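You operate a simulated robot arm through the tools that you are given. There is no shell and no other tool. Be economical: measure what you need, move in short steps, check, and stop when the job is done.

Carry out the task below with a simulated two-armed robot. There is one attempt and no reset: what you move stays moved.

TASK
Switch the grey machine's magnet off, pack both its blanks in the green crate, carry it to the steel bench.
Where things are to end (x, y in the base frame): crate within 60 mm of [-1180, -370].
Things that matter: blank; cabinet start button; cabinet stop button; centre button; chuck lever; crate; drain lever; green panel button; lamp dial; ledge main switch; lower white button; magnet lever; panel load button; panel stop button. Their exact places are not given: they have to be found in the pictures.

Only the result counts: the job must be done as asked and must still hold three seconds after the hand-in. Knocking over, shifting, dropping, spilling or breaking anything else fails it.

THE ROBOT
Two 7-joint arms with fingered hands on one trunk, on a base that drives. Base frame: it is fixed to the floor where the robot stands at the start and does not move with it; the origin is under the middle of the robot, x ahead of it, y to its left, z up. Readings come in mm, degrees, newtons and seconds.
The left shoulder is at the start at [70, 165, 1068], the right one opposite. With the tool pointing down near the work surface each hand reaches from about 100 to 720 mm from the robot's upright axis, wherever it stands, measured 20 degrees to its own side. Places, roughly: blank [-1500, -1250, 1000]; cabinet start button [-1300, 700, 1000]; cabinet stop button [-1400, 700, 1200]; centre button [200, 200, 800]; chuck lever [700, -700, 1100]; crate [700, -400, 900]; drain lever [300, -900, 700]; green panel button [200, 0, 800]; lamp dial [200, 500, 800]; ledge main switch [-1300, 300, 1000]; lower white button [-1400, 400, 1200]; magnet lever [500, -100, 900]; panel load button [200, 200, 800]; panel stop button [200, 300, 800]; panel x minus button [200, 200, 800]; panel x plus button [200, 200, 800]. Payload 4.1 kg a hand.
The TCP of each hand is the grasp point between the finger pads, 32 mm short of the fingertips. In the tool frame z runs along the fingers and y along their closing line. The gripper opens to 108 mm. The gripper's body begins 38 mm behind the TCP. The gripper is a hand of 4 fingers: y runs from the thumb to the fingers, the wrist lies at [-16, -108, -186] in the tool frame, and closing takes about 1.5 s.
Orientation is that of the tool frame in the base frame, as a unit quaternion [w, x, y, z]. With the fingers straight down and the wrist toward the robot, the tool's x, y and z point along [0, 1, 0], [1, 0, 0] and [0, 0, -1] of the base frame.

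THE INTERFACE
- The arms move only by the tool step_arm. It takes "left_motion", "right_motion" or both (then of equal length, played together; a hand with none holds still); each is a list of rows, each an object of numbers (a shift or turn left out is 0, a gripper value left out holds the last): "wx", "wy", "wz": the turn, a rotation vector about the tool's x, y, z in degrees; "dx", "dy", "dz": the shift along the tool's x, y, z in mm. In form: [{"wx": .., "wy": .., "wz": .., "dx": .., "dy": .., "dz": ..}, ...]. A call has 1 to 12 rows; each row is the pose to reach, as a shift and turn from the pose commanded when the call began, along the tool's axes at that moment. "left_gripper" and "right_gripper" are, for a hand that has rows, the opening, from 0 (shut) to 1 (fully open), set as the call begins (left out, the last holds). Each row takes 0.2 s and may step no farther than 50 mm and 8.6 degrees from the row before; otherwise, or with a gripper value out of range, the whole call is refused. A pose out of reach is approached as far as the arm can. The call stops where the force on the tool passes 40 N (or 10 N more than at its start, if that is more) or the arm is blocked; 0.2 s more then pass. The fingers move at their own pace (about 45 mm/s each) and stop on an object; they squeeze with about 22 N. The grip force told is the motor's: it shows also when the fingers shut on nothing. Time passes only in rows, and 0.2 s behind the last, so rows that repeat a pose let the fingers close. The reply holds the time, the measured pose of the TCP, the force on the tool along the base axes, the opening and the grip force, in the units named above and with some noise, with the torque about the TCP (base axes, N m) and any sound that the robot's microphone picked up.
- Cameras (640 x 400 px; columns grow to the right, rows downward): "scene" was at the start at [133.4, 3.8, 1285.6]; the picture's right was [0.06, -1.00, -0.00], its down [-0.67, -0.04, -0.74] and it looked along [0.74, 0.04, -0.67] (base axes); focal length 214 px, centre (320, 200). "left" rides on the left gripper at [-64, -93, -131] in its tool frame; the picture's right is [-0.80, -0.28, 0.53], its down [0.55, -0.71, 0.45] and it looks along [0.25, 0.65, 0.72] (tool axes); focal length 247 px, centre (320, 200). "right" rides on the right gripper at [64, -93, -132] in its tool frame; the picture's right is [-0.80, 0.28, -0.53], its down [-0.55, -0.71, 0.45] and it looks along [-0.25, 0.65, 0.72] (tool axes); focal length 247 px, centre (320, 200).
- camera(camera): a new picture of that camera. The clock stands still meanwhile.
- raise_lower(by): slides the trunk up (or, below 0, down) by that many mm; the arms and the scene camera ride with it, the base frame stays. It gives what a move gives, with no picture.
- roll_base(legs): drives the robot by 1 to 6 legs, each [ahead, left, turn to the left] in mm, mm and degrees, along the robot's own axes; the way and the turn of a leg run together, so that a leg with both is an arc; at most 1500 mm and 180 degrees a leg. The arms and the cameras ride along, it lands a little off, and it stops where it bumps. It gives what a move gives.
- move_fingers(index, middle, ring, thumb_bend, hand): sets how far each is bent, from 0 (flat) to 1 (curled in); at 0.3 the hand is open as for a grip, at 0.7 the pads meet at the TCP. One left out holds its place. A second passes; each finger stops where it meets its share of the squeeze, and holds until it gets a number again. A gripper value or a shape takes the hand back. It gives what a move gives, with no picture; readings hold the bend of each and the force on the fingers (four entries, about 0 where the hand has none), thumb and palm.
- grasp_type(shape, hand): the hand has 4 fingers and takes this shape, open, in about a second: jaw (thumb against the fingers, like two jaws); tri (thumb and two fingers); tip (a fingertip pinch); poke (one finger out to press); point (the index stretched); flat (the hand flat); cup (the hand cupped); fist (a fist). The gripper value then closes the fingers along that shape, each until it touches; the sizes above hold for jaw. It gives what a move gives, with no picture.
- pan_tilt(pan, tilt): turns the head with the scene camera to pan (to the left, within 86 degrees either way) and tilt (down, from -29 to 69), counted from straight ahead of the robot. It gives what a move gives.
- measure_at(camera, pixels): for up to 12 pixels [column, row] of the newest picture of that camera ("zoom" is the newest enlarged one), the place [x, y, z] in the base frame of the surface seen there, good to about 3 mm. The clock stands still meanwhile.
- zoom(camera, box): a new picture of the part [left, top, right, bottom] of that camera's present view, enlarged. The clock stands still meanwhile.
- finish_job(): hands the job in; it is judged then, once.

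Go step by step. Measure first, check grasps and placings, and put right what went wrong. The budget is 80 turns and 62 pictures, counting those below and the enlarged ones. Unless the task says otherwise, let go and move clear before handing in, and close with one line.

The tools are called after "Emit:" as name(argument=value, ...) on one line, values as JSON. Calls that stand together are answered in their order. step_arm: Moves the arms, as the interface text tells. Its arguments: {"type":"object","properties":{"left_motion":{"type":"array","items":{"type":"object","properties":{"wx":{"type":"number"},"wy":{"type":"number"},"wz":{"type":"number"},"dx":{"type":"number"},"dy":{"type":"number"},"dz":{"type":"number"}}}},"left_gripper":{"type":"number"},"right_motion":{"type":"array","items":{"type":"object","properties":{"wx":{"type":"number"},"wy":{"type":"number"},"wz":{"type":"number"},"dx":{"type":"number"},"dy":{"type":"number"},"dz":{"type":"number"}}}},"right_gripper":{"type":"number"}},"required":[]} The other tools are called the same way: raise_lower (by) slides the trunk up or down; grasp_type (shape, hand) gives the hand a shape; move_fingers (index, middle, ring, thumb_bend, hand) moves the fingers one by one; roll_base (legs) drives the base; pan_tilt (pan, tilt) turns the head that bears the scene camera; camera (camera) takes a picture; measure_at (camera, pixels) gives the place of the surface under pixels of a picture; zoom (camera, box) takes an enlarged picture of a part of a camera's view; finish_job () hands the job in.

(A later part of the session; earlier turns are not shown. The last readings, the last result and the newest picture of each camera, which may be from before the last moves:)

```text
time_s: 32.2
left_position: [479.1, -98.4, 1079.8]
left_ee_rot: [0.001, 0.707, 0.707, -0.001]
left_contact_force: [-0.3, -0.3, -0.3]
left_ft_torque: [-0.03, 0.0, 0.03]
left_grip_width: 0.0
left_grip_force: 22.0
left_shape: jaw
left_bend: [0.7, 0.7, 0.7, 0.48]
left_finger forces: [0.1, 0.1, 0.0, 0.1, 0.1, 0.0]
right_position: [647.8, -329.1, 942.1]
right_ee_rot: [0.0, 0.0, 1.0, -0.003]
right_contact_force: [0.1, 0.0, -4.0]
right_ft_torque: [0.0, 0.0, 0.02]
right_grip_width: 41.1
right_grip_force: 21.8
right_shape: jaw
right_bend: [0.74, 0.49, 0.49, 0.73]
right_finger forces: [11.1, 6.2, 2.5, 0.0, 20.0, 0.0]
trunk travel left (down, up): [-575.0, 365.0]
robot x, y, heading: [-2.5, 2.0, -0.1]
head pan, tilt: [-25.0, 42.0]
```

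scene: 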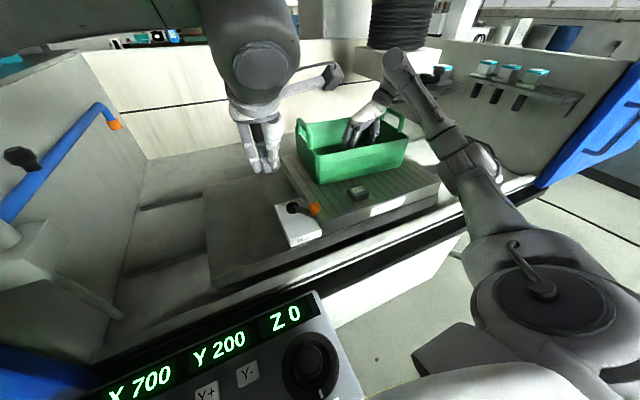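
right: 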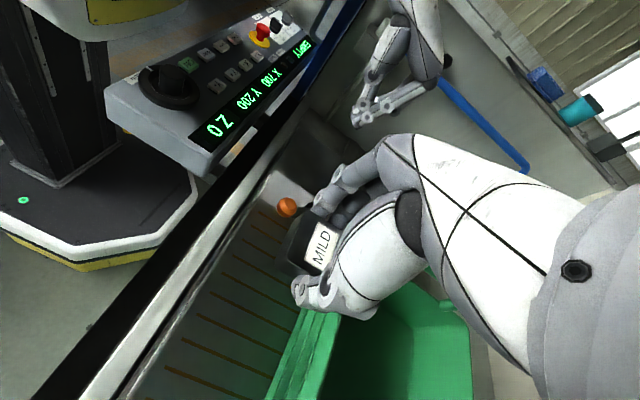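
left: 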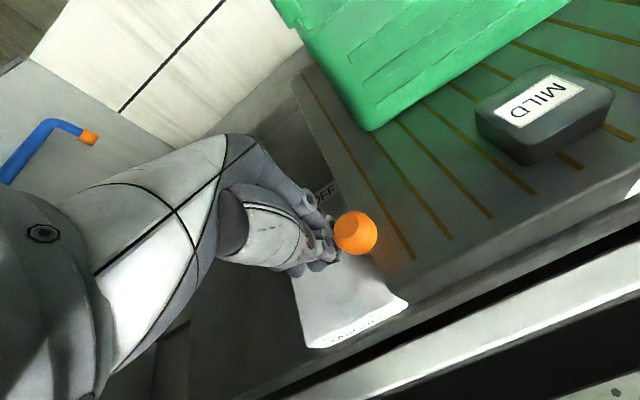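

Emit:
step_arm(right_motion=[{"dz": 2}, {"dz": 3}])

Emit:
step_arm(right_motion=[{"dz": -1}, {"dz": -1}, {"dz": -1}, {"dz": -1}, {"dz": -20}, {"dz": -60}, {"dz": -105}, {"dz": -150}], right_gripper=0.7)

Emit:
camera(camera="right")

Emit:
camera(camera="scene")

```text
time_s: 32.8
left_position: [480.0, -98.4, 1080.9]
left_ee_rot: [0.001, 0.708, 0.707, 0.0]
left_contact_force: [-0.2, 0.4, 0.0]
left_ft_torque: [-0.04, 0.02, -0.01]
left_grip_width: 0.1
left_grip_force: 22.0
left_shape: jaw
left_bend: [0.7, 0.7, 0.7, 0.48]
left_finger forces: [0.0, 0.0, 0.0, 0.0, 0.0, 0.0]
right_position: [649.4, -329.0, 941.9]
right_ee_rot: [0.001, -0.001, 1.0, -0.002]
right_contact_force: [0.3, -0.7, 0.7]
right_ft_torque: [0.05, 0.0, 0.01]
right_grip_width: 41.0
right_grip_force: 22.2
right_shape: jaw
right_bend: [0.74, 0.49, 0.49, 0.74]
right_finger forces: [11.4, 6.4, 2.5, 0.0, 20.2, 0.1]
trunk travel left (down, up): [-575.0, 365.0]
robot x, y, heading: [0.1, 1.3, 0.0]
head pan, tilt: [-25.0, 42.0]
```

```text
time_s: 34.6
left_position: [477.1, -97.5, 1081.8]
left_ee_rot: [0.003, 0.707, 0.707, -0.001]
left_contact_force: [0.8, 1.0, 0.5]
left_ft_torque: [0.0, 0.01, -0.02]
left_grip_width: 0.0
left_grip_force: 21.6
left_shape: jaw
left_bend: [0.7, 0.7, 0.7, 0.48]
left_finger forces: [0.0, 0.2, 0.1, 0.0, 0.0, 0.1]
right_position: [646.2, -328.1, 1089.6]
right_ee_rot: [0.0, -0.001, 1.0, -0.003]
right_contact_force: [0.8, -0.3, -0.7]
right_ft_torque: [-0.03, -0.03, -0.01]
right_grip_width: 75.2
right_grip_force: 0.1
right_shape: jaw
right_bend: [0.27, 0.38, 0.35, 0.61]
right_finger forces: [0.0, 0.0, 0.0, 0.0, 0.1, 0.1]
trunk travel left (down, up): [-575.0, 365.0]
robot x, y, heading: [-3.8, -1.4, 0.1]
head pan, tilt: [-25.0, 42.0]
```

```text
34 pictures are left
```

right: 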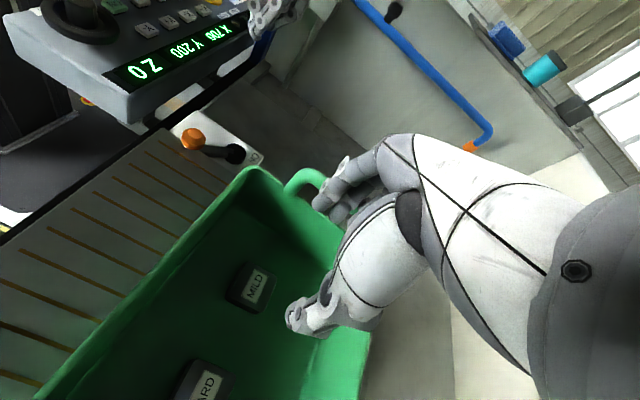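

```text
33 pictures are left
```

scene: 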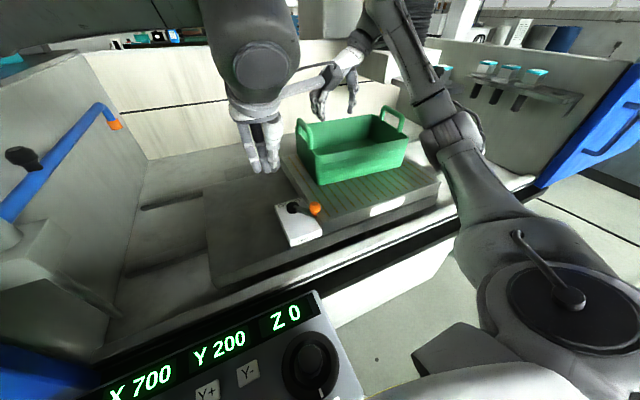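

Both blanks lie in the crate and the plate is empty. The crate sits off to my right, so I want to drive right about 200 mm for a symmetric grip; I measure the surroundings first.

Emit:
measure_at(camera="scene", pixels=[[500, 150], [545, 110], [487, 70], [540, 78], [515, 232], [470, 250], [320, 270], [430, 222], [400, 40], [340, 330], [250, 320], [600, 130]])

Emit:
zoom(camera="scene", box=[280, 90, 430, 190])

Emit:
measure_at(camera="zoom", pixels=[[88, 135], [110, 165], [128, 210], [435, 80], [480, 105], [510, 140], [95, 155], [118, 190], [450, 85], [500, 125], [520, 185], [200, 238]])

```text
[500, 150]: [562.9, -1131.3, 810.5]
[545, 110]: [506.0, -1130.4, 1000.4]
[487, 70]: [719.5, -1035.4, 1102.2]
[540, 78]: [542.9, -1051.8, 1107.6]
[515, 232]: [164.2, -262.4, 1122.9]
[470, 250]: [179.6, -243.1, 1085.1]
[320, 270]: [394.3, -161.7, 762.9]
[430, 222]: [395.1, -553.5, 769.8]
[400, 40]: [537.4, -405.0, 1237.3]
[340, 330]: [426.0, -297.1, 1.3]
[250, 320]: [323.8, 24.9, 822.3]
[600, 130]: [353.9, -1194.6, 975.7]
```

```text
4.00 times, centred on (355, 140) of scene
```

zoom: 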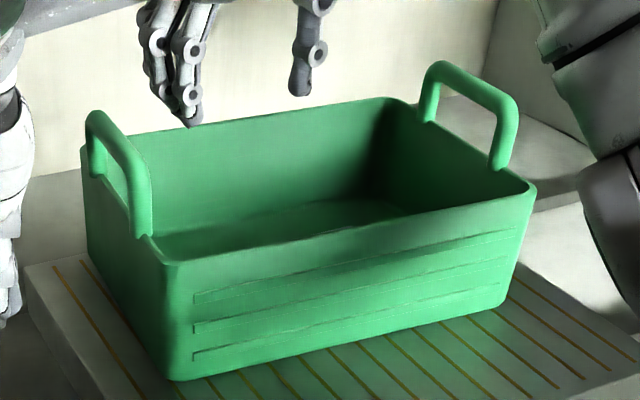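

```text
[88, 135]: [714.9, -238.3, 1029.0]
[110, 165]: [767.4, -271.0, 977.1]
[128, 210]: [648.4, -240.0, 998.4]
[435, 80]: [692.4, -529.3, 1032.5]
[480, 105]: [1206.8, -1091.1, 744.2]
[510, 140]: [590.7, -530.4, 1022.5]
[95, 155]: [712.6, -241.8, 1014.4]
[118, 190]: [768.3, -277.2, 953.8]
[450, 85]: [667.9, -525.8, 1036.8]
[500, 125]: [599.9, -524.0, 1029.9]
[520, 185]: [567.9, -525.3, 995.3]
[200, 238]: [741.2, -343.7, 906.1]
```

The right wall is at y≈−1130, so there is room. I raise both hands, then drive 200 mm right.

Emit:
step_arm(left_motion=[{"dz": -30}, {"dz": -60}, {"dz": -90}, {"dz": -120}], right_motion=[{"dz": -20}, {"dz": -40}, {"dz": -60}, {"dz": -80}], left_gripper=0.7)

Emit:
roll_base(legs=[[0, -200, 0]])

Emit:
camera(camera="scene")

```text
time_s: 35.6
left_position: [477.5, -98.9, 1202.3]
left_ee_rot: [0.002, 0.707, 0.707, 0.0]
left_contact_force: [0.2, -0.2, 0.9]
left_ft_torque: [0.01, -0.02, 0.0]
left_grip_width: 75.4
left_grip_force: 0.0
left_shape: jaw
left_bend: [0.27, 0.38, 0.35, 0.61]
left_finger forces: [0.1, 0.0, 0.0, 0.1, 0.0, 0.0]
right_position: [646.8, -328.4, 1171.3]
right_ee_rot: [0.002, 0.0, 1.0, -0.002]
right_contact_force: [0.1, 0.3, 0.0]
right_ft_torque: [-0.04, 0.04, 0.03]
right_grip_width: 75.4
right_grip_force: 0.1
right_shape: jaw
right_bend: [0.27, 0.38, 0.35, 0.61]
right_finger forces: [0.1, 0.0, 0.1, 0.2, 0.0, 0.0]
trunk travel left (down, up): [-575.0, 365.0]
robot x, y, heading: [-2.1, 2.0, -0.1]
head pan, tilt: [-25.0, 42.0]
```

```text
time_s: 37.2
left_position: [478.1, -305.6, 1200.9]
left_ee_rot: [0.001, 0.709, 0.705, -0.001]
left_contact_force: [-0.3, 0.0, -0.1]
left_ft_torque: [0.05, 0.01, -0.03]
left_grip_width: 75.4
left_grip_force: 0.0
left_shape: jaw
left_bend: [0.27, 0.38, 0.35, 0.61]
left_finger forces: [0.0, 0.0, 0.0, 0.1, 0.0, 0.0]
right_position: [644.4, -535.9, 1169.9]
right_ee_rot: [0.0, 0.002, 1.0, -0.002]
right_contact_force: [0.6, 0.5, 0.4]
right_ft_torque: [-0.01, -0.05, -0.02]
right_grip_width: 75.3
right_grip_force: 0.0
right_shape: jaw
right_bend: [0.27, 0.38, 0.35, 0.61]
right_finger forces: [0.0, 0.0, 0.0, 0.0, 0.0, 0.0]
trunk travel left (down, up): [-575.0, 365.0]
robot x, y, heading: [-2.4, -203.8, -0.2]
head pan, tilt: [-25.0, 42.0]
```

```text
31 pictures are left
```

scene: 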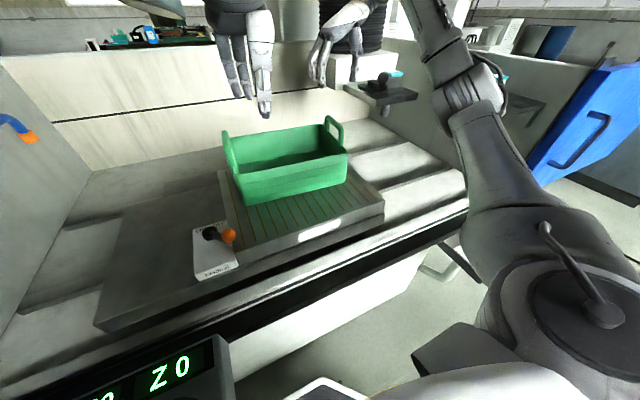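

I now turn the left hand 90° (wrist outward) and bring it above the left handle.

Emit:
step_arm(left_motion=[{"wz": 8.2, "dx": 6, "dy": 16, "dz": 3}, {"wz": 16.4, "dx": 12, "dy": 32, "dz": 6}, {"wz": 24.6, "dx": 18, "dy": 48, "dz": 9}, {"wz": 32.8, "dx": 24, "dy": 64, "dz": 12}, {"wz": 41, "dx": 30, "dy": 80, "dz": 15}, {"wz": 49.2, "dx": 37, "dy": 96, "dz": 18}, {"wz": 57.4, "dx": 43, "dy": 112, "dz": 21}, {"wz": 65.6, "dx": 49, "dy": 128, "dz": 24}, {"wz": 73.8, "dx": 55, "dy": 144, "dz": 27}, {"wz": 82, "dx": 62, "dy": 160, "dz": 30}, {"wz": 90, "dx": 68, "dy": 175, "dz": 31}])

Emit:
camera(camera="scene")

Emit:
camera(camera="left")

Emit:
camera(camera="right")

```text
time_s: 39.6
left_position: [573.0, -251.6, 1157.8]
left_ee_rot: [0.015, 0.961, 0.274, -0.034]
left_contact_force: [-0.2, 0.1, 0.1]
left_ft_torque: [-0.04, 0.01, 0.02]
left_grip_width: 75.7
left_grip_force: 0.1
left_shape: jaw
left_bend: [0.27, 0.38, 0.35, 0.61]
left_finger forces: [0.0, 0.1, 0.1, 0.1, 0.0, 0.1]
left hand out of reach, approached as far as the arm can: row 7, 8, 9, 10, 11
right_position: [645.1, -534.9, 1170.8]
right_ee_rot: [0.001, 0.002, 1.0, -0.003]
right_contact_force: [0.6, 0.1, 0.0]
right_ft_torque: [-0.01, 0.04, 0.02]
right_grip_width: 75.4
right_grip_force: 0.0
right_shape: jaw
right_bend: [0.27, 0.38, 0.35, 0.61]
right_finger forces: [0.0, 0.0, 0.0, 0.0, 0.0, 0.1]
trunk travel left (down, up): [-575.0, 365.0]
robot x, y, heading: [1.0, -202.6, -0.3]
head pan, tilt: [-25.0, 42.0]
```

```text
30 pictures are left
```

scene: 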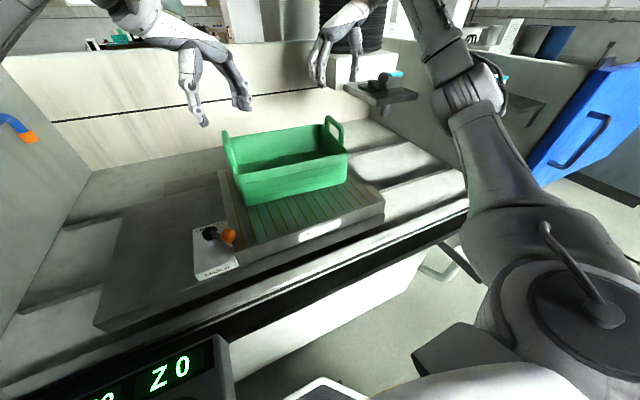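

```text
29 pictures are left
```

left: 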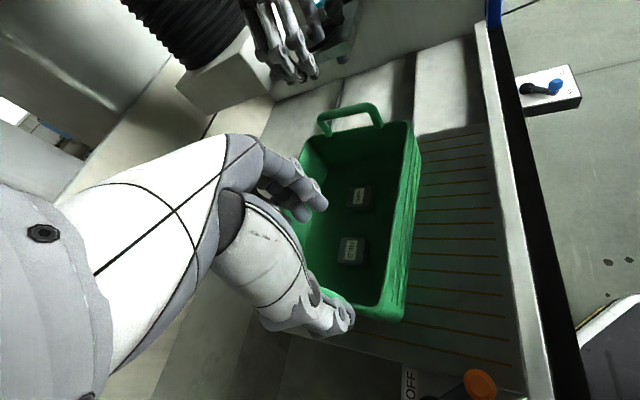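

```text
28 pictures are left
```

right: 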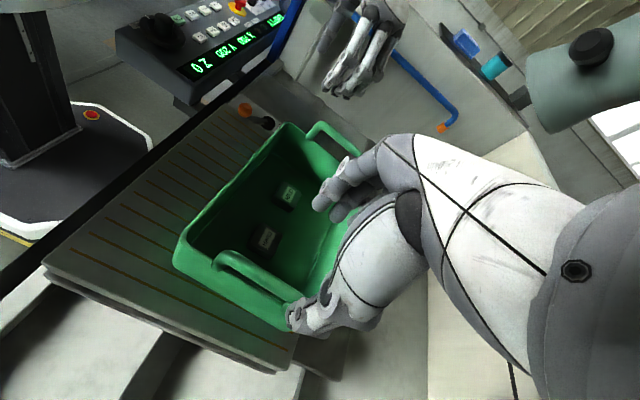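

The left hand cannot reach that pose so far across its body; centring the robot on the crate (y≈−383) will help. I measure obstacles near the right hand's coming path first.

Emit:
measure_at(camera="scene", pixels=[[385, 92], [350, 90], [415, 95], [355, 65], [390, 75], [300, 45], [330, 85], [480, 215], [440, 265], [315, 385], [345, 340], [500, 120]])

```text
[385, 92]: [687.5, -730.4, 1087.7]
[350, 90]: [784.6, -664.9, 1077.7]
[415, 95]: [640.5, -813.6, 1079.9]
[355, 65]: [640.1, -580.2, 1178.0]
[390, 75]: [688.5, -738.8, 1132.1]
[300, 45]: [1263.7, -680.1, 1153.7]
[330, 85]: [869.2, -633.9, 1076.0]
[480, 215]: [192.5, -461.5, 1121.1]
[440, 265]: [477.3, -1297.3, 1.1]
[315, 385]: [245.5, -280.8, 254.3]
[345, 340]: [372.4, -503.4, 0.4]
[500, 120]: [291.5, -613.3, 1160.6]
```

There is something at (688,−735,1090–1130), close to the right hand's path — likely the chuck lever. I zoom in on it.

Emit:
zoom(camera="scene", box=[280, 10, 440, 110])

Emit:
measure_at(camera="zoom", pixels=[[260, 325], [330, 370], [540, 355], [540, 395], [420, 260], [395, 300], [430, 320], [480, 255], [300, 340], [380, 395], [350, 290], [200, 200]])

```text
4.00 times, centred on (360, 60) of scene
```

zoom: 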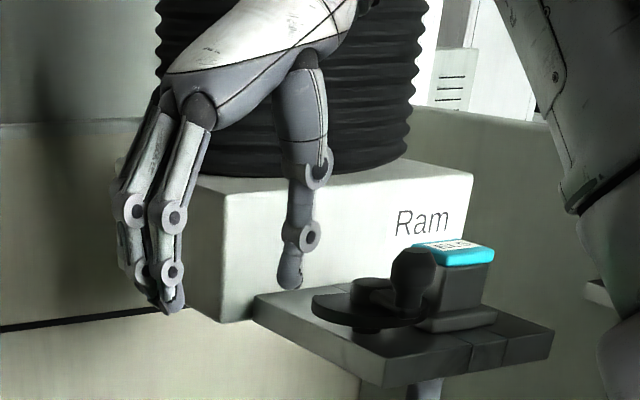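

```text
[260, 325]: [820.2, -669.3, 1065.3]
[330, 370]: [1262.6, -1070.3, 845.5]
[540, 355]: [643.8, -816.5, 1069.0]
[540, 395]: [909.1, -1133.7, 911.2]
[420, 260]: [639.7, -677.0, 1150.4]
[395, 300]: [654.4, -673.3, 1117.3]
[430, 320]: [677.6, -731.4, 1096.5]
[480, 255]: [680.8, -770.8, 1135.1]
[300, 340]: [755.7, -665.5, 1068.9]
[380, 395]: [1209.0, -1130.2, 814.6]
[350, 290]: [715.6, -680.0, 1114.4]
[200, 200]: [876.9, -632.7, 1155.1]
```

The chuck lever's knob is at (640,−677,1150), so the right wrist must stay clear: I'll tilt the right hand 20° to bring its wrist inward. I first bring both hands left and up, relative to the robot, before driving right.

Emit:
step_arm(left_motion=[{"dy": -25}, {"dy": -50}, {"dy": -75}, {"dy": -100}], right_motion=[{"dy": 37, "dz": -14, "wx": 5}, {"dy": 73, "dz": -28, "wx": 10}, {"dy": 110, "dz": -40, "wx": 15}, {"dy": 145, "dz": -50, "wx": 20}])

```text
time_s: 40.6
left_position: [521.7, -166.5, 1160.7]
left_ee_rot: [0.017, 0.961, 0.274, -0.034]
left_contact_force: [-0.5, -0.2, -0.3]
left_ft_torque: [-0.02, -0.02, 0.0]
left_grip_width: 75.7
left_grip_force: 0.1
left_shape: jaw
left_bend: [0.27, 0.38, 0.35, 0.61]
left_finger forces: [0.0, 0.0, 0.0, 0.0, 0.0, 0.0]
right_position: [646.3, -387.2, 1220.7]
right_ee_rot: [0.001, 0.003, 0.984, -0.178]
right_contact_force: [-0.4, 1.2, -0.7]
right_ft_torque: [-0.04, 0.0, 0.01]
right_grip_width: 75.5
right_grip_force: 0.1
right_shape: jaw
right_bend: [0.27, 0.38, 0.35, 0.61]
right_finger forces: [0.0, 0.1, 0.1, 0.1, 0.0, 0.0]
trunk travel left (down, up): [-575.0, 365.0]
robot x, y, heading: [-0.7, -204.5, -0.5]
head pan, tilt: [-25.0, 42.0]
```

The hands are clear. I drive 180 mm right and 40 mm ahead to centre on the crate.

Emit:
roll_base(legs=[[40, -180, 0.5]])

Emit:
step_arm(left_motion=[{"wx": 0.2, "wy": 1.1, "wz": 8, "dx": 30, "dy": -10}, {"wx": 0.4, "wy": 2.2, "wz": 16, "dx": 60, "dy": -15}, {"wx": 0.6, "wy": 3.3, "wz": 24, "dx": 90, "dy": -22}, {"wx": 0.8, "wy": 4.3, "wz": 31.8, "dx": 115, "dy": -30}])

```text
time_s: 42.1
left_position: [559.4, -342.8, 1160.2]
left_ee_rot: [0.016, 0.96, 0.277, -0.034]
left_contact_force: [0.0, -0.1, -0.8]
left_ft_torque: [-0.02, -0.04, 0.03]
left_grip_width: 75.7
left_grip_force: 0.1
left_shape: jaw
left_bend: [0.27, 0.38, 0.35, 0.61]
left_finger forces: [0.0, 0.0, 0.1, 0.1, 0.0, 0.0]
right_position: [686.9, -561.8, 1219.7]
right_ee_rot: [0.0, 0.001, 0.985, -0.175]
right_contact_force: [0.3, 0.2, -0.7]
right_ft_torque: [0.02, -0.03, 0.03]
right_grip_width: 75.5
right_grip_force: 0.0
right_shape: jaw
right_bend: [0.27, 0.38, 0.35, 0.61]
right_finger forces: [0.0, 0.0, 0.1, 0.0, 0.0, 0.0]
trunk travel left (down, up): [-575.0, 365.0]
robot x, y, heading: [31.7, -375.4, -0.2]
head pan, tilt: [-25.0, 42.0]
```

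```text
time_s: 43.1
left_position: [421.9, -317.3, 1178.5]
left_ee_rot: [0.007, 1.0, 0.015, -0.002]
left_contact_force: [-0.5, 0.9, 0.4]
left_ft_torque: [0.04, -0.04, 0.0]
left_grip_width: 75.8
left_grip_force: 0.1
left_shape: jaw
left_bend: [0.27, 0.38, 0.35, 0.61]
left_finger forces: [0.0, 0.0, 0.1, 0.0, 0.1, 0.0]
left hand out of reach, approached as far as the arm can: row 1, 2, 3, 4
right_position: [684.7, -565.1, 1220.0]
right_ee_rot: [0.002, 0.001, 0.985, -0.174]
right_contact_force: [0.3, -0.6, 0.2]
right_ft_torque: [0.0, -0.02, -0.01]
right_grip_width: 75.2
right_grip_force: 0.1
right_shape: jaw
right_bend: [0.27, 0.38, 0.35, 0.61]
right_finger forces: [0.0, 0.0, 0.0, 0.0, 0.1, 0.1]
trunk travel left (down, up): [-575.0, 365.0]
robot x, y, heading: [35.1, -380.4, -0.1]
head pan, tilt: [-25.0, 42.0]
```

The left hand now has the wanted orientation at (422,−317). I move it left, then ahead toward the left handle, somewhat lower.

Emit:
step_arm(left_motion=[{"dy": -40, "dz": 10}, {"dy": -79, "dz": 25}, {"dy": -79, "dz": 40, "dx": 45}, {"dy": -79, "dz": 55, "dx": 90}, {"dy": -79, "dz": 65, "dx": 135}, {"dy": -79, "dz": 65, "dx": 180}, {"dy": -79, "dz": 65, "dx": 225}])

Emit:
camera(camera="scene")

```text
time_s: 44.7
left_position: [402.6, -275.4, 1135.6]
left_ee_rot: [0.009, 1.0, 0.003, 0.005]
left_contact_force: [-0.1, -0.1, 0.3]
left_ft_torque: [-0.02, 0.01, -0.02]
left_grip_width: 75.7
left_grip_force: 0.1
left_shape: jaw
left_bend: [0.27, 0.38, 0.35, 0.61]
left_finger forces: [0.1, 0.0, 0.1, 0.0, 0.0, 0.0]
left hand out of reach, approached as far as the arm can: row 1, 2, 3, 4, 5, 6, 7
right_position: [685.7, -561.3, 1220.5]
right_ee_rot: [0.001, 0.0, 0.984, -0.176]
right_contact_force: [-0.1, -0.3, -0.1]
right_ft_torque: [0.01, 0.02, 0.02]
right_grip_width: 75.4
right_grip_force: 0.0
right_shape: jaw
right_bend: [0.27, 0.38, 0.35, 0.61]
right_finger forces: [0.0, 0.0, 0.1, 0.0, 0.1, 0.0]
trunk travel left (down, up): [-575.0, 365.0]
robot x, y, heading: [39.0, -378.0, -0.2]
head pan, tilt: [-25.0, 42.0]
```

```text
26 pictures are left
```

scene: 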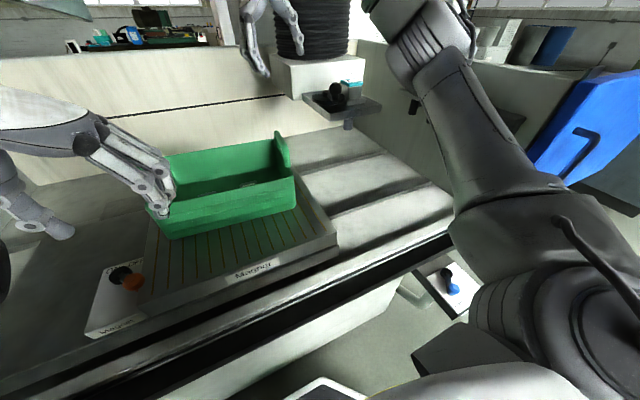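

The left arm seems caught in an awkward joint posture. I unwind its yaw while moving out to its natural side, then will turn again there.

Emit:
step_arm(left_motion=[{"wz": -8, "dy": -15}, {"wz": -16, "dy": -35}, {"wz": -24, "dy": -60, "dx": 5}, {"wz": -32, "dy": -85, "dx": 10}, {"wz": -40, "dy": -110, "dx": 20}, {"wz": -48, "dy": -135, "dx": 30}, {"wz": -56, "dy": -160, "dx": 40}, {"wz": -64, "dy": -185, "dx": 50}, {"wz": -72, "dy": -210, "dx": 60}, {"wz": -80, "dy": -230, "dx": 70}, {"wz": -88, "dy": -250, "dx": 80}])

Emit:
step_arm(left_motion=[{"wz": 8.2, "dx": 0}, {"wz": 16.4}, {"wz": 24.6}, {"wz": 32.8}, {"wz": 41}, {"wz": 49.2}, {"wz": 57.4}, {"wz": 65.6}, {"wz": 73.8}, {"wz": 82}, {"wz": 88}])

```text
time_s: 47.1
left_position: [490.4, -35.3, 1143.1]
left_ee_rot: [0.009, 0.717, 0.697, 0.0]
left_contact_force: [-0.1, 0.5, 0.4]
left_ft_torque: [-0.02, -0.02, -0.01]
left_grip_width: 75.7
left_grip_force: 0.1
left_shape: jaw
left_bend: [0.27, 0.38, 0.35, 0.61]
left_finger forces: [0.0, 0.0, 0.0, 0.0, 0.0, 0.0]
right_position: [685.4, -561.5, 1219.3]
right_ee_rot: [0.0, 0.002, 0.984, -0.176]
right_contact_force: [-0.9, -0.2, 0.0]
right_ft_torque: [-0.02, -0.01, 0.01]
right_grip_width: 75.2
right_grip_force: 0.0
right_shape: jaw
right_bend: [0.27, 0.38, 0.35, 0.61]
right_finger forces: [0.1, 0.0, 0.0, 0.0, 0.0, 0.1]
trunk travel left (down, up): [-575.0, 365.0]
robot x, y, heading: [37.4, -374.3, -0.0]
head pan, tilt: [-25.0, 42.0]
```

```text
time_s: 49.5
left_position: [346.4, -159.4, 1161.7]
left_ee_rot: [0.008, 1.0, 0.003, 0.005]
left_contact_force: [-0.8, -0.2, 0.8]
left_ft_torque: [0.03, 0.0, -0.05]
left_grip_width: 75.6
left_grip_force: 0.0
left_shape: jaw
left_bend: [0.27, 0.37, 0.35, 0.61]
left_finger forces: [0.0, 0.1, 0.0, 0.1, 0.1, 0.1]
left hand out of reach, approached as far as the arm can: row 5, 6, 7, 8, 9, 10, 11
right_position: [686.9, -563.4, 1220.0]
right_ee_rot: [0.001, 0.001, 0.985, -0.175]
right_contact_force: [-0.7, -0.5, -0.1]
right_ft_torque: [-0.03, 0.04, 0.01]
right_grip_width: 75.4
right_grip_force: 0.2
right_shape: jaw
right_bend: [0.27, 0.38, 0.35, 0.61]
right_finger forces: [0.0, 0.0, 0.0, 0.1, 0.1, 0.0]
trunk travel left (down, up): [-575.0, 365.0]
robot x, y, heading: [38.2, -375.6, -0.0]
head pan, tilt: [-25.0, 42.0]
```

The left arm's posture limits this yaw. I back the robot well clear of the machine so that I can re-posture the left arm in free space.

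Emit:
roll_base(legs=[[-700, 0, 0]])

Emit:
pan_tilt(pan=40, tilt=30)

Emit:
camera(camera="scene")

```text
time_s: 53.4
left_position: [-362.3, -158.7, 1161.7]
left_ee_rot: [0.008, 1.0, 0.008, 0.005]
left_contact_force: [0.5, 0.3, 0.0]
left_ft_torque: [0.02, 0.04, 0.0]
left_grip_width: 75.6
left_grip_force: 0.1
left_shape: jaw
left_bend: [0.27, 0.37, 0.35, 0.61]
left_finger forces: [0.0, 0.1, 0.0, 0.1, 0.1, 0.0]
right_position: [-19.5, -558.0, 1220.0]
right_ee_rot: [0.0, -0.001, 0.984, -0.176]
right_contact_force: [-0.6, 0.4, 0.7]
right_ft_torque: [-0.01, 0.0, 0.03]
right_grip_width: 75.4
right_grip_force: 0.1
right_shape: jaw
right_bend: [0.27, 0.38, 0.35, 0.61]
right_finger forces: [0.0, 0.1, 0.0, 0.1, 0.0, 0.0]
trunk travel left (down, up): [-575.0, 365.0]
robot x, y, heading: [-672.0, -379.1, 0.3]
head pan, tilt: [-25.0, 42.0]
```

```text
time_s: 54.8
left_position: [-362.4, -157.9, 1161.3]
left_ee_rot: [0.007, 1.0, 0.007, 0.004]
left_contact_force: [-0.2, -0.5, 0.1]
left_ft_torque: [0.0, -0.01, -0.02]
left_grip_width: 75.6
left_grip_force: 0.1
left_shape: jaw
left_bend: [0.27, 0.37, 0.35, 0.61]
left_finger forces: [0.0, 0.1, 0.0, 0.0, 0.0, 0.0]
right_position: [-18.5, -557.6, 1220.3]
right_ee_rot: [0.0, -0.003, 0.984, -0.177]
right_contact_force: [-0.8, -0.8, 0.1]
right_ft_torque: [0.01, 0.01, -0.02]
right_grip_width: 75.6
right_grip_force: 0.0
right_shape: jaw
right_bend: [0.27, 0.38, 0.35, 0.61]
right_finger forces: [0.1, 0.1, 0.1, 0.0, 0.1, 0.0]
trunk travel left (down, up): [-575.0, 365.0]
robot x, y, heading: [-670.3, -376.6, 0.4]
head pan, tilt: [40.0, 30.0]
```

```text
25 pictures are left
```

scene: 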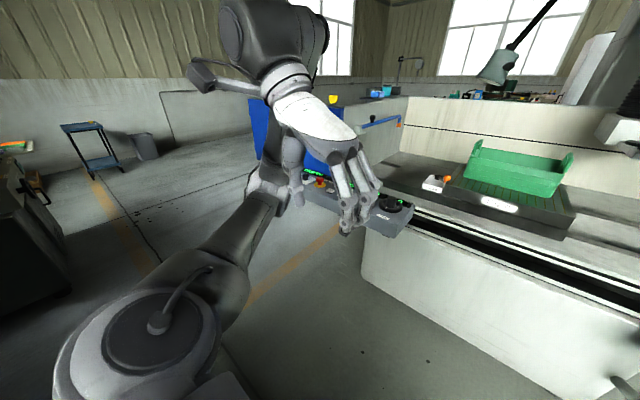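

In free space now. I move the left hand to the mirror of the right hand's starting pose (unwound), then re-trace the mirrored path with the 90° turn.

Emit:
step_arm(left_motion=[{"wz": -8, "dx": 12, "dy": -29, "dz": -10}, {"wz": -16, "dx": 24, "dy": -58, "dz": -20}, {"wz": -24, "dx": 36, "dy": -87, "dz": -31}, {"wz": -32, "dx": 48, "dy": -116, "dz": -41}, {"wz": -40, "dx": 60, "dy": -145, "dz": -51}, {"wz": -48, "dx": 72, "dy": -174, "dz": -62}, {"wz": -56, "dx": 84, "dy": -203, "dz": -72}, {"wz": -64, "dx": 96, "dy": -232, "dz": -82}, {"wz": -72, "dx": 108, "dy": -260, "dz": -92}, {"wz": -80, "dx": 120, "dy": -288, "dz": -103}, {"wz": -88, "dx": 131, "dy": -316, "dz": -113}])

Emit:
step_arm(left_motion=[{"wz": 8.2, "dx": -5, "dy": 4, "dz": 20}, {"wz": 16.4, "dx": -10, "dy": 8, "dz": 40}, {"wz": 24.6, "dx": -15, "dy": 12, "dz": 60}, {"wz": 32.8, "dx": -20, "dy": 16, "dz": 80}, {"wz": 41, "dx": -25, "dy": 21, "dz": 100}, {"wz": 49.2, "dx": -30, "dy": 26, "dz": 120}, {"wz": 57.4, "dx": -35, "dy": 30, "dz": 140}, {"wz": 65.6, "dx": -40, "dy": 34, "dz": 160}, {"wz": 73.8, "dx": -45, "dy": 38, "dz": 180}, {"wz": 82, "dx": -50, "dy": 42, "dz": 200}, {"wz": 90, "dx": -54, "dy": 47, "dz": 220}])

```text
time_s: 57.1
left_position: [-256.2, 123.4, 1271.8]
left_ee_rot: [0.009, 0.721, 0.692, -0.002]
left_contact_force: [0.0, 0.6, -0.1]
left_ft_torque: [-0.01, 0.0, 0.0]
left_grip_width: 75.6
left_grip_force: 0.1
left_shape: jaw
left_bend: [0.27, 0.37, 0.35, 0.61]
left_finger forces: [0.0, 0.0, 0.1, 0.0, 0.1, 0.1]
left hand out of reach, approached as far as the arm can: row 1, 2, 3, 4, 5, 6, 7, 8, 9, 10, 11
right_position: [-20.0, -557.7, 1219.2]
right_ee_rot: [0.0, -0.002, 0.984, -0.177]
right_contact_force: [0.6, -0.2, -0.9]
right_ft_torque: [0.01, 0.05, 0.03]
right_grip_width: 75.4
right_grip_force: 0.1
right_shape: jaw
right_bend: [0.27, 0.38, 0.35, 0.61]
right_finger forces: [0.0, 0.0, 0.1, 0.0, 0.0, 0.0]
trunk travel left (down, up): [-575.0, 365.0]
robot x, y, heading: [-672.9, -377.7, 0.6]
head pan, tilt: [40.0, 30.0]
```

```text
time_s: 59.5
left_position: [-394.5, -133.4, 1122.1]
left_ee_rot: [0.008, 1.0, -0.011, 0.005]
left_contact_force: [-0.1, -0.5, 0.7]
left_ft_torque: [0.01, 0.0, 0.0]
left_grip_width: 75.6
left_grip_force: 0.1
left_shape: jaw
left_bend: [0.27, 0.37, 0.35, 0.61]
left_finger forces: [0.1, 0.1, 0.1, 0.0, 0.0, 0.1]
left hand out of reach, approached as far as the arm can: row 1, 2, 3, 4, 5, 6, 7, 8, 9, 10, 11
right_position: [-19.5, -558.9, 1219.4]
right_ee_rot: [0.0, -0.003, 0.985, -0.175]
right_contact_force: [0.3, 0.2, -1.6]
right_ft_torque: [-0.01, 0.02, -0.07]
right_grip_width: 75.2
right_grip_force: 0.2
right_shape: jaw
right_bend: [0.27, 0.38, 0.35, 0.61]
right_finger forces: [0.1, 0.0, 0.1, 0.1, 0.1, 0.1]
trunk travel left (down, up): [-575.0, 365.0]
robot x, y, heading: [-672.0, -375.2, 0.5]
head pan, tilt: [40.0, 30.0]
```

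Still limited, so the left elbow posture must differ from the right's. I compare both arms in pictures.

Emit:
camera(camera="scene")

Emit:
pan_tilt(pan=-40, tilt=30)

Emit:
camera(camera="scene")

```text
24 pictures are left
```

scene: 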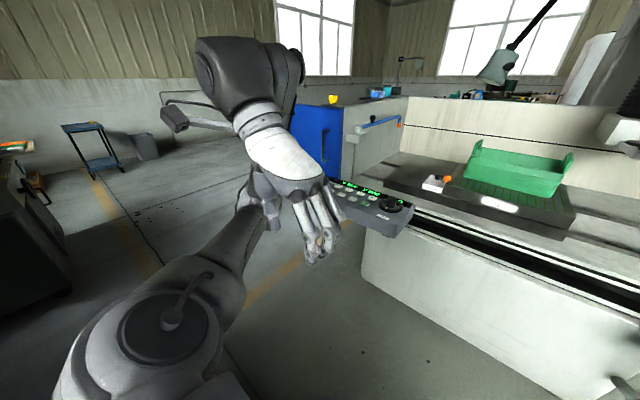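

```text
time_s: 61.1
left_position: [-394.5, -131.4, 1121.8]
left_ee_rot: [0.008, 1.0, -0.009, 0.006]
left_contact_force: [0.0, 0.0, -0.1]
left_ft_torque: [0.0, -0.01, -0.01]
left_grip_width: 75.7
left_grip_force: 0.0
left_shape: jaw
left_bend: [0.27, 0.37, 0.35, 0.61]
left_finger forces: [0.0, 0.1, 0.0, 0.1, 0.1, 0.0]
right_position: [-19.9, -558.4, 1219.6]
right_ee_rot: [0.0, -0.002, 0.984, -0.176]
right_contact_force: [0.5, 1.1, 0.7]
right_ft_torque: [0.01, -0.02, -0.01]
right_grip_width: 75.3
right_grip_force: 0.0
right_shape: jaw
right_bend: [0.27, 0.38, 0.35, 0.61]
right_finger forces: [0.0, 0.0, 0.0, 0.0, 0.0, 0.0]
trunk travel left (down, up): [-575.0, 365.0]
robot x, y, heading: [-671.3, -375.2, 0.3]
head pan, tilt: [-40.0, 30.0]
```

```text
23 pictures are left
```

scene: 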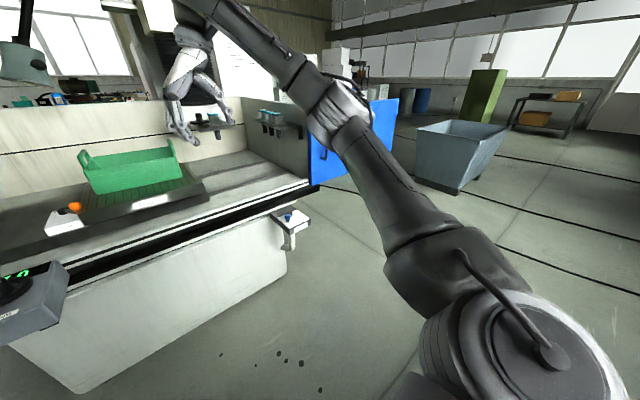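

The left arm is folded with its forearm upright, unlike the right's elbow-out posture. I stretch the left hand far out to its upper front-left, unwound, to straighten it.

Emit:
step_arm(left_motion=[{"wz": -7.5, "dx": 23, "dy": -17, "dz": -15}, {"wz": -15, "dx": 46, "dy": -34, "dz": -30}, {"wz": -22.5, "dx": 69, "dy": -51, "dz": -45}, {"wz": -30, "dx": 92, "dy": -68, "dz": -60}, {"wz": -37.5, "dx": 115, "dy": -85, "dz": -75}, {"wz": -45, "dx": 138, "dy": -103, "dz": -90}, {"wz": -52.5, "dx": 161, "dy": -120, "dz": -105}, {"wz": -60, "dx": 184, "dy": -137, "dz": -120}, {"wz": -67.5, "dx": 207, "dy": -154, "dz": -135}, {"wz": -75, "dx": 230, "dy": -172, "dz": -150}, {"wz": -82.5, "dx": 252, "dy": -189, "dz": -165}, {"wz": -90, "dx": 273, "dy": -206, "dz": -178}])

Emit:
step_arm(left_motion=[{"dy": 40, "dx": -10}, {"dy": 80, "dx": -20}, {"dy": 120, "dx": -30}, {"dy": 150, "dx": -40}])

Emit:
pan_tilt(pan=40, tilt=15)

Emit:
camera(camera="scene")

```text
time_s: 63.7
left_position: [-101.6, 64.7, 1306.6]
left_ee_rot: [0.008, 0.713, 0.701, -0.002]
left_contact_force: [-0.1, -2.1, 0.3]
left_ft_torque: [0.0, 0.02, -0.03]
left_grip_width: 75.8
left_grip_force: 0.0
left_shape: jaw
left_bend: [0.27, 0.37, 0.35, 0.61]
left_finger forces: [0.0, 0.0, 0.0, 0.0, 0.1, 0.1]
left hand out of reach, approached as far as the arm can: row 1, 2, 3, 4, 5, 6, 7, 8, 9, 10, 11
right_position: [-18.0, -558.9, 1220.0]
right_ee_rot: [0.001, -0.003, 0.984, -0.175]
right_contact_force: [0.4, 0.5, -0.7]
right_ft_torque: [0.0, 0.01, -0.01]
right_grip_width: 75.2
right_grip_force: 0.1
right_shape: jaw
right_bend: [0.27, 0.38, 0.35, 0.61]
right_finger forces: [0.0, 0.1, 0.0, 0.1, 0.0, 0.1]
trunk travel left (down, up): [-575.0, 365.0]
robot x, y, heading: [-671.3, -380.1, 0.4]
head pan, tilt: [-40.0, 30.0]
```

```text
time_s: 64.7
left_position: [-73.5, 59.3, 1304.9]
left_ee_rot: [0.01, 0.712, 0.702, -0.002]
left_contact_force: [-0.4, -0.5, 0.1]
left_ft_torque: [-0.03, -0.01, 0.0]
left_grip_width: 75.7
left_grip_force: 0.1
left_shape: jaw
left_bend: [0.27, 0.38, 0.35, 0.61]
left_finger forces: [0.0, 0.1, 0.0, 0.0, 0.1, 0.1]
left hand out of reach, approached as far as the arm can: row 1, 2, 3, 4
right_position: [-19.7, -558.2, 1219.6]
right_ee_rot: [0.0, -0.002, 0.984, -0.176]
right_contact_force: [-0.1, -0.8, 0.0]
right_ft_torque: [-0.01, 0.01, -0.01]
right_grip_width: 75.3
right_grip_force: 0.1
right_shape: jaw
right_bend: [0.27, 0.38, 0.35, 0.61]
right_finger forces: [0.1, 0.1, 0.2, 0.0, 0.0, 0.0]
trunk travel left (down, up): [-575.0, 365.0]
robot x, y, heading: [-674.4, -376.9, 0.4]
head pan, tilt: [-40.0, 30.0]
```

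```text
time_s: 66.2
left_position: [-72.8, 58.8, 1304.8]
left_ee_rot: [0.011, 0.712, 0.702, -0.003]
left_contact_force: [-0.3, -0.7, -0.7]
left_ft_torque: [0.01, -0.01, -0.02]
left_grip_width: 75.6
left_grip_force: 0.1
left_shape: jaw
left_bend: [0.27, 0.38, 0.35, 0.61]
left_finger forces: [0.0, 0.0, 0.0, 0.0, 0.0, 0.0]
right_position: [-19.7, -556.0, 1220.4]
right_ee_rot: [0.0, -0.003, 0.984, -0.176]
right_contact_force: [-0.8, 0.0, 0.2]
right_ft_torque: [0.03, -0.04, -0.04]
right_grip_width: 75.3
right_grip_force: 0.1
right_shape: jaw
right_bend: [0.27, 0.38, 0.35, 0.61]
right_finger forces: [0.0, 0.0, 0.0, 0.1, 0.0, 0.0]
trunk travel left (down, up): [-575.0, 365.0]
robot x, y, heading: [-669.6, -377.8, 0.5]
head pan, tilt: [40.0, 15.0]
```

```text
22 pictures are left
```

scene: 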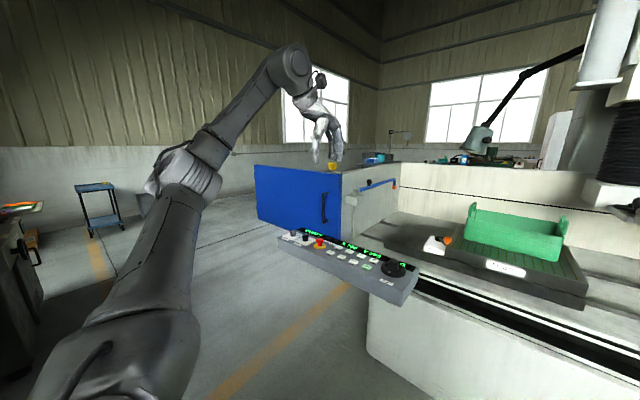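

The left arm is now stretched like the right's mirror image. I turn it +90° while drawing it slightly in and down.

Emit:
step_arm(left_motion=[{"wz": 4, "dx": -9, "dy": -20, "dz": 20}, {"wz": 12, "dx": -18, "dy": -40, "dz": 40}, {"wz": 20, "dx": -27, "dy": -55, "dz": 55}, {"wz": 28, "dx": -36, "dy": -65, "dz": 70}, {"wz": 36, "dx": -45, "dy": -70, "dz": 80}, {"wz": 44, "dx": -54, "dy": -75, "dz": 90}, {"wz": 52, "dx": -63, "dy": -80, "dz": 100}, {"wz": 60, "dx": -72, "dy": -85, "dz": 105}, {"wz": 68, "dx": -81, "dy": -90, "dz": 110}, {"wz": 76, "dx": -90, "dy": -95, "dz": 115}, {"wz": 84, "dx": -98, "dy": -100, "dz": 120}, {"wz": 90, "dx": -106, "dy": -100, "dz": 125}])

```text
time_s: 68.8
left_position: [-348.9, -184.7, 1193.8]
left_ee_rot: [0.006, 1.0, -0.01, 0.004]
left_contact_force: [-0.5, 0.1, 0.5]
left_ft_torque: [0.01, 0.0, 0.0]
left_grip_width: 75.8
left_grip_force: 0.0
left_shape: jaw
left_bend: [0.27, 0.37, 0.35, 0.61]
left_finger forces: [0.1, 0.0, 0.1, 0.0, 0.0, 0.0]
left hand out of reach, approached as far as the arm can: row 2, 3, 4, 5, 6, 7, 8, 9, 10, 11, 12
right_position: [-18.3, -559.5, 1218.8]
right_ee_rot: [0.0, -0.003, 0.984, -0.176]
right_contact_force: [-0.1, -0.3, -0.5]
right_ft_torque: [0.01, -0.01, -0.01]
right_grip_width: 75.3
right_grip_force: 0.0
right_shape: jaw
right_bend: [0.27, 0.38, 0.35, 0.61]
right_finger forces: [0.0, 0.0, 0.0, 0.0, 0.1, 0.0]
trunk travel left (down, up): [-575.0, 365.0]
robot x, y, heading: [-669.8, -374.6, 0.2]
head pan, tilt: [40.0, 15.0]
```

Again the joint limit pulls the hand in. I test the opposite yaw (wrist inward) as a grip for the left handle: unwind, reach ahead, then turn −90°.

Emit:
step_arm(left_motion=[{"wz": -7.5, "dx": 19}, {"wz": -15, "dx": 38}, {"wz": -22.5, "dx": 57}, {"wz": -30, "dx": 76}, {"wz": -37.5, "dx": 95}, {"wz": -45, "dx": 114}, {"wz": -52.5, "dx": 133}, {"wz": -60, "dx": 152}, {"wz": -67.5, "dx": 171}, {"wz": -75, "dx": 190}, {"wz": -82.5, "dx": 210}, {"wz": -90, "dx": 230}])

Emit:
step_arm(left_motion=[{"wz": -7.5}, {"wz": -15}, {"wz": -22.5}, {"wz": -30}, {"wz": -37.5}, {"wz": -45}, {"wz": -52.5}, {"wz": -60}, {"wz": -67.5}, {"wz": -75}, {"wz": -82.5}, {"wz": -90}])

```text
time_s: 71.4
left_position: [-116.6, -185.2, 1195.9]
left_ee_rot: [0.009, 0.713, 0.701, -0.002]
left_contact_force: [-0.6, 0.3, 0.0]
left_ft_torque: [0.01, 0.01, -0.02]
left_grip_width: 75.4
left_grip_force: 0.1
left_shape: jaw
left_bend: [0.27, 0.37, 0.35, 0.61]
left_finger forces: [0.0, 0.1, 0.1, 0.1, 0.0, 0.0]
right_position: [-19.0, -559.0, 1220.3]
right_ee_rot: [0.001, -0.003, 0.985, -0.175]
right_contact_force: [1.0, -0.3, -0.6]
right_ft_torque: [0.01, -0.02, -0.01]
right_grip_width: 75.4
right_grip_force: 0.1
right_shape: jaw
right_bend: [0.27, 0.38, 0.35, 0.61]
right_finger forces: [0.0, 0.1, 0.0, 0.0, 0.1, 0.1]
trunk travel left (down, up): [-575.0, 365.0]
robot x, y, heading: [-668.9, -377.8, 0.3]
head pan, tilt: [40.0, 15.0]
```

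```text
time_s: 74.0
left_position: [-117.1, -185.5, 1196.8]
left_ee_rot: [0.005, 0.009, 1.0, -0.007]
left_contact_force: [-0.7, 0.3, 0.3]
left_ft_torque: [-0.01, 0.0, -0.01]
left_grip_width: 75.8
left_grip_force: 0.0
left_shape: jaw
left_bend: [0.27, 0.37, 0.35, 0.61]
left_finger forces: [0.0, 0.0, 0.0, 0.0, 0.1, 0.0]
right_position: [-19.4, -558.9, 1220.8]
right_ee_rot: [0.0, -0.003, 0.985, -0.175]
right_contact_force: [0.2, 0.6, 0.0]
right_ft_torque: [-0.01, -0.04, 0.03]
right_grip_width: 75.2
right_grip_force: 0.1
right_shape: jaw
right_bend: [0.27, 0.38, 0.35, 0.61]
right_finger forces: [0.1, 0.0, 0.1, 0.0, 0.0, 0.1]
trunk travel left (down, up): [-575.0, 365.0]
robot x, y, heading: [-671.9, -373.9, 0.1]
head pan, tilt: [40.0, 15.0]
```

That works: the left hand holds the wrist-inward yaw at rel (553,190). Both hands will grip with the same yaw. I drive back to the crate.

Emit:
roll_base(legs=[[705, -7, 0]])

Emit:
pan_tilt(pan=0, tilt=40)

Emit:
camera(camera="scene")

```text
time_s: 78.0
left_position: [618.0, -203.5, 1196.6]
left_ee_rot: [0.005, 0.018, 1.0, -0.007]
left_contact_force: [0.0, -0.4, -0.8]
left_ft_torque: [0.01, 0.03, -0.03]
left_grip_width: 75.5
left_grip_force: 0.0
left_shape: jaw
left_bend: [0.27, 0.37, 0.35, 0.61]
left_finger forces: [0.1, 0.0, 0.0, 0.0, 0.1, 0.0]
right_position: [709.7, -577.4, 1219.7]
right_ee_rot: [-0.001, 0.006, 0.984, -0.176]
right_contact_force: [-0.3, -0.4, -0.5]
right_ft_torque: [0.0, 0.02, 0.0]
right_grip_width: 75.5
right_grip_force: 0.0
right_shape: jaw
right_bend: [0.27, 0.38, 0.35, 0.61]
right_finger forces: [0.1, 0.0, 0.0, 0.1, 0.0, 0.0]
trunk travel left (down, up): [-575.0, 365.0]
robot x, y, heading: [61.4, -388.3, -0.6]
head pan, tilt: [40.0, 15.0]
```

```text
time_s: 79.1
left_position: [617.6, -204.4, 1194.3]
left_ee_rot: [0.006, 0.019, 1.0, -0.006]
left_contact_force: [-0.2, 0.8, -0.1]
left_ft_torque: [-0.01, 0.0, -0.01]
left_grip_width: 75.4
left_grip_force: 0.1
left_shape: jaw
left_bend: [0.27, 0.37, 0.35, 0.61]
left_finger forces: [0.1, 0.2, 0.0, 0.0, 0.1, 0.0]
right_position: [709.4, -577.1, 1219.5]
right_ee_rot: [-0.001, 0.005, 0.984, -0.176]
right_contact_force: [-0.3, 0.0, 1.0]
right_ft_torque: [0.0, 0.0, 0.01]
right_grip_width: 75.1
right_grip_force: 0.1
right_shape: jaw
right_bend: [0.27, 0.38, 0.35, 0.61]
right_finger forces: [0.0, 0.0, 0.0, 0.1, 0.0, 0.0]
trunk travel left (down, up): [-575.0, 365.0]
robot x, y, heading: [58.8, -390.1, -0.7]
head pan, tilt: [0.0, 40.0]
```

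```text
21 pictures are left
```

scene: 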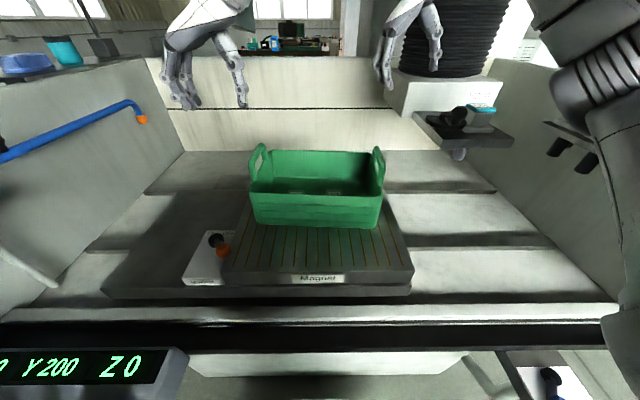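

Good view of the crate from the centre. I enlarge and measure both handle bars.

Emit:
zoom(camera="scene", box=[230, 130, 410, 240])

Emit:
measure_at(camera="zoom", pixels=[[105, 55], [85, 85], [70, 120], [92, 75], [98, 65], [525, 60], [540, 85], [548, 115], [532, 70], [80, 135], [75, 100], [543, 95]])

```text
3.56 times, centred on (320, 185) of scene
```

zoom: 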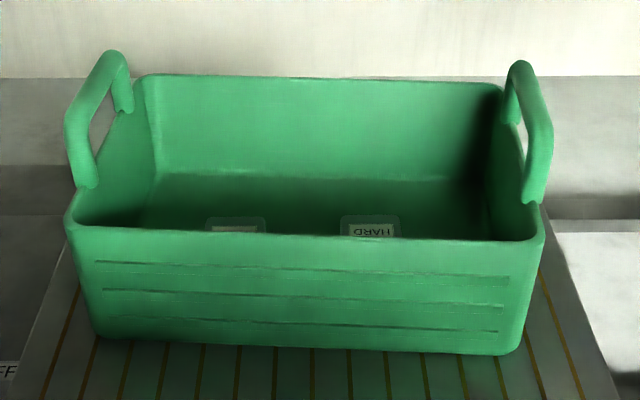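

```text
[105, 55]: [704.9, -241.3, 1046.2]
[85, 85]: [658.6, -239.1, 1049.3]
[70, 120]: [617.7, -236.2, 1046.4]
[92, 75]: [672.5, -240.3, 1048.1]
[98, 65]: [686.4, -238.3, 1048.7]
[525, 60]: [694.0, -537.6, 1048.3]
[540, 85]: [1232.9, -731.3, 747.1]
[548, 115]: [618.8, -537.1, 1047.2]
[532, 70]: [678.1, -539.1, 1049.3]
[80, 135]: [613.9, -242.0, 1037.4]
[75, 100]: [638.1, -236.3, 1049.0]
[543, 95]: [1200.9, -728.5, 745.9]
```

Left bar runs at y≈−240, right at y≈−537, x 612–705, top z 1049. I bring both hands above them (TCP z 1100) and check.

Emit:
step_arm(left_motion=[{"dx": -20, "dy": -18}, {"dx": -40, "dy": -36}, {"dx": -40, "dy": -36, "dz": 30}, {"dx": -40, "dy": -36, "dz": 60}, {"dx": -40, "dy": -36, "dz": 94}], right_motion=[{"dx": 25, "dy": 19, "dz": -7}, {"dx": 51, "dy": 38, "dz": -14}, {"dx": 51, "dy": 51, "dz": 23}, {"dx": 51, "dy": 65, "dz": 60}, {"dx": 51, "dy": 79, "dz": 98}])

Emit:
camera(camera="scene")

Emit:
camera(camera="left")

Emit:
camera(camera="right")

```text
time_s: 80.3
left_position: [659.0, -242.3, 1101.2]
left_ee_rot: [0.004, 0.018, 1.0, -0.007]
left_contact_force: [0.2, -0.2, -0.2]
left_ft_torque: [-0.02, -0.01, 0.03]
left_grip_width: 75.5
left_grip_force: 0.1
left_shape: jaw
left_bend: [0.27, 0.37, 0.35, 0.61]
left_finger forces: [0.0, 0.1, 0.1, 0.0, 0.1, 0.1]
right_position: [661.3, -537.9, 1098.8]
right_ee_rot: [-0.001, 0.005, 0.984, -0.177]
right_contact_force: [-0.6, 0.1, 0.3]
right_ft_torque: [-0.01, 0.04, -0.01]
right_grip_width: 75.5
right_grip_force: 0.0
right_shape: jaw
right_bend: [0.27, 0.38, 0.35, 0.61]
right_finger forces: [0.0, 0.0, 0.0, 0.0, 0.0, 0.1]
trunk travel left (down, up): [-575.0, 365.0]
robot x, y, heading: [58.0, -388.4, -0.8]
head pan, tilt: [0.0, 40.0]
```

```text
19 pictures are left
```

scene: 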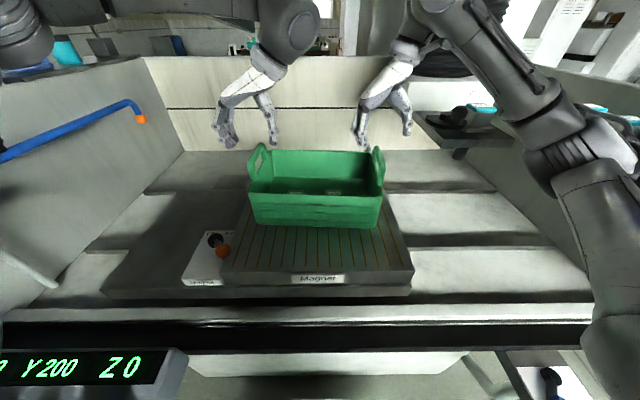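

```text
18 pictures are left
```

left: 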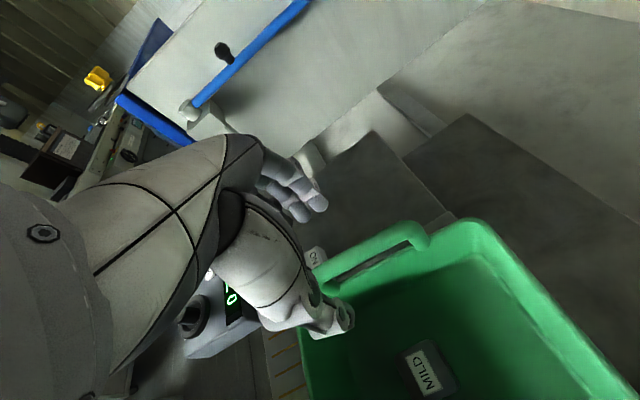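

```text
17 pictures are left
```

right: 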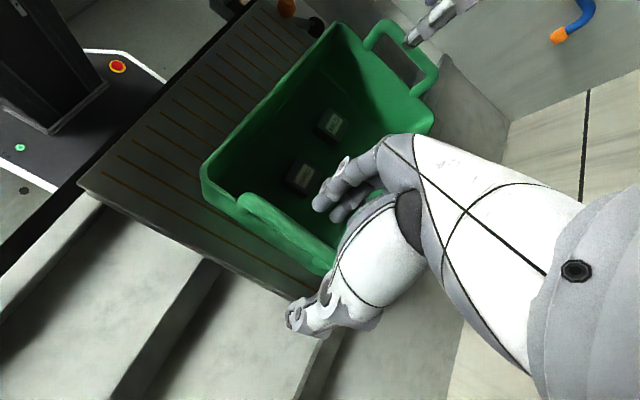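

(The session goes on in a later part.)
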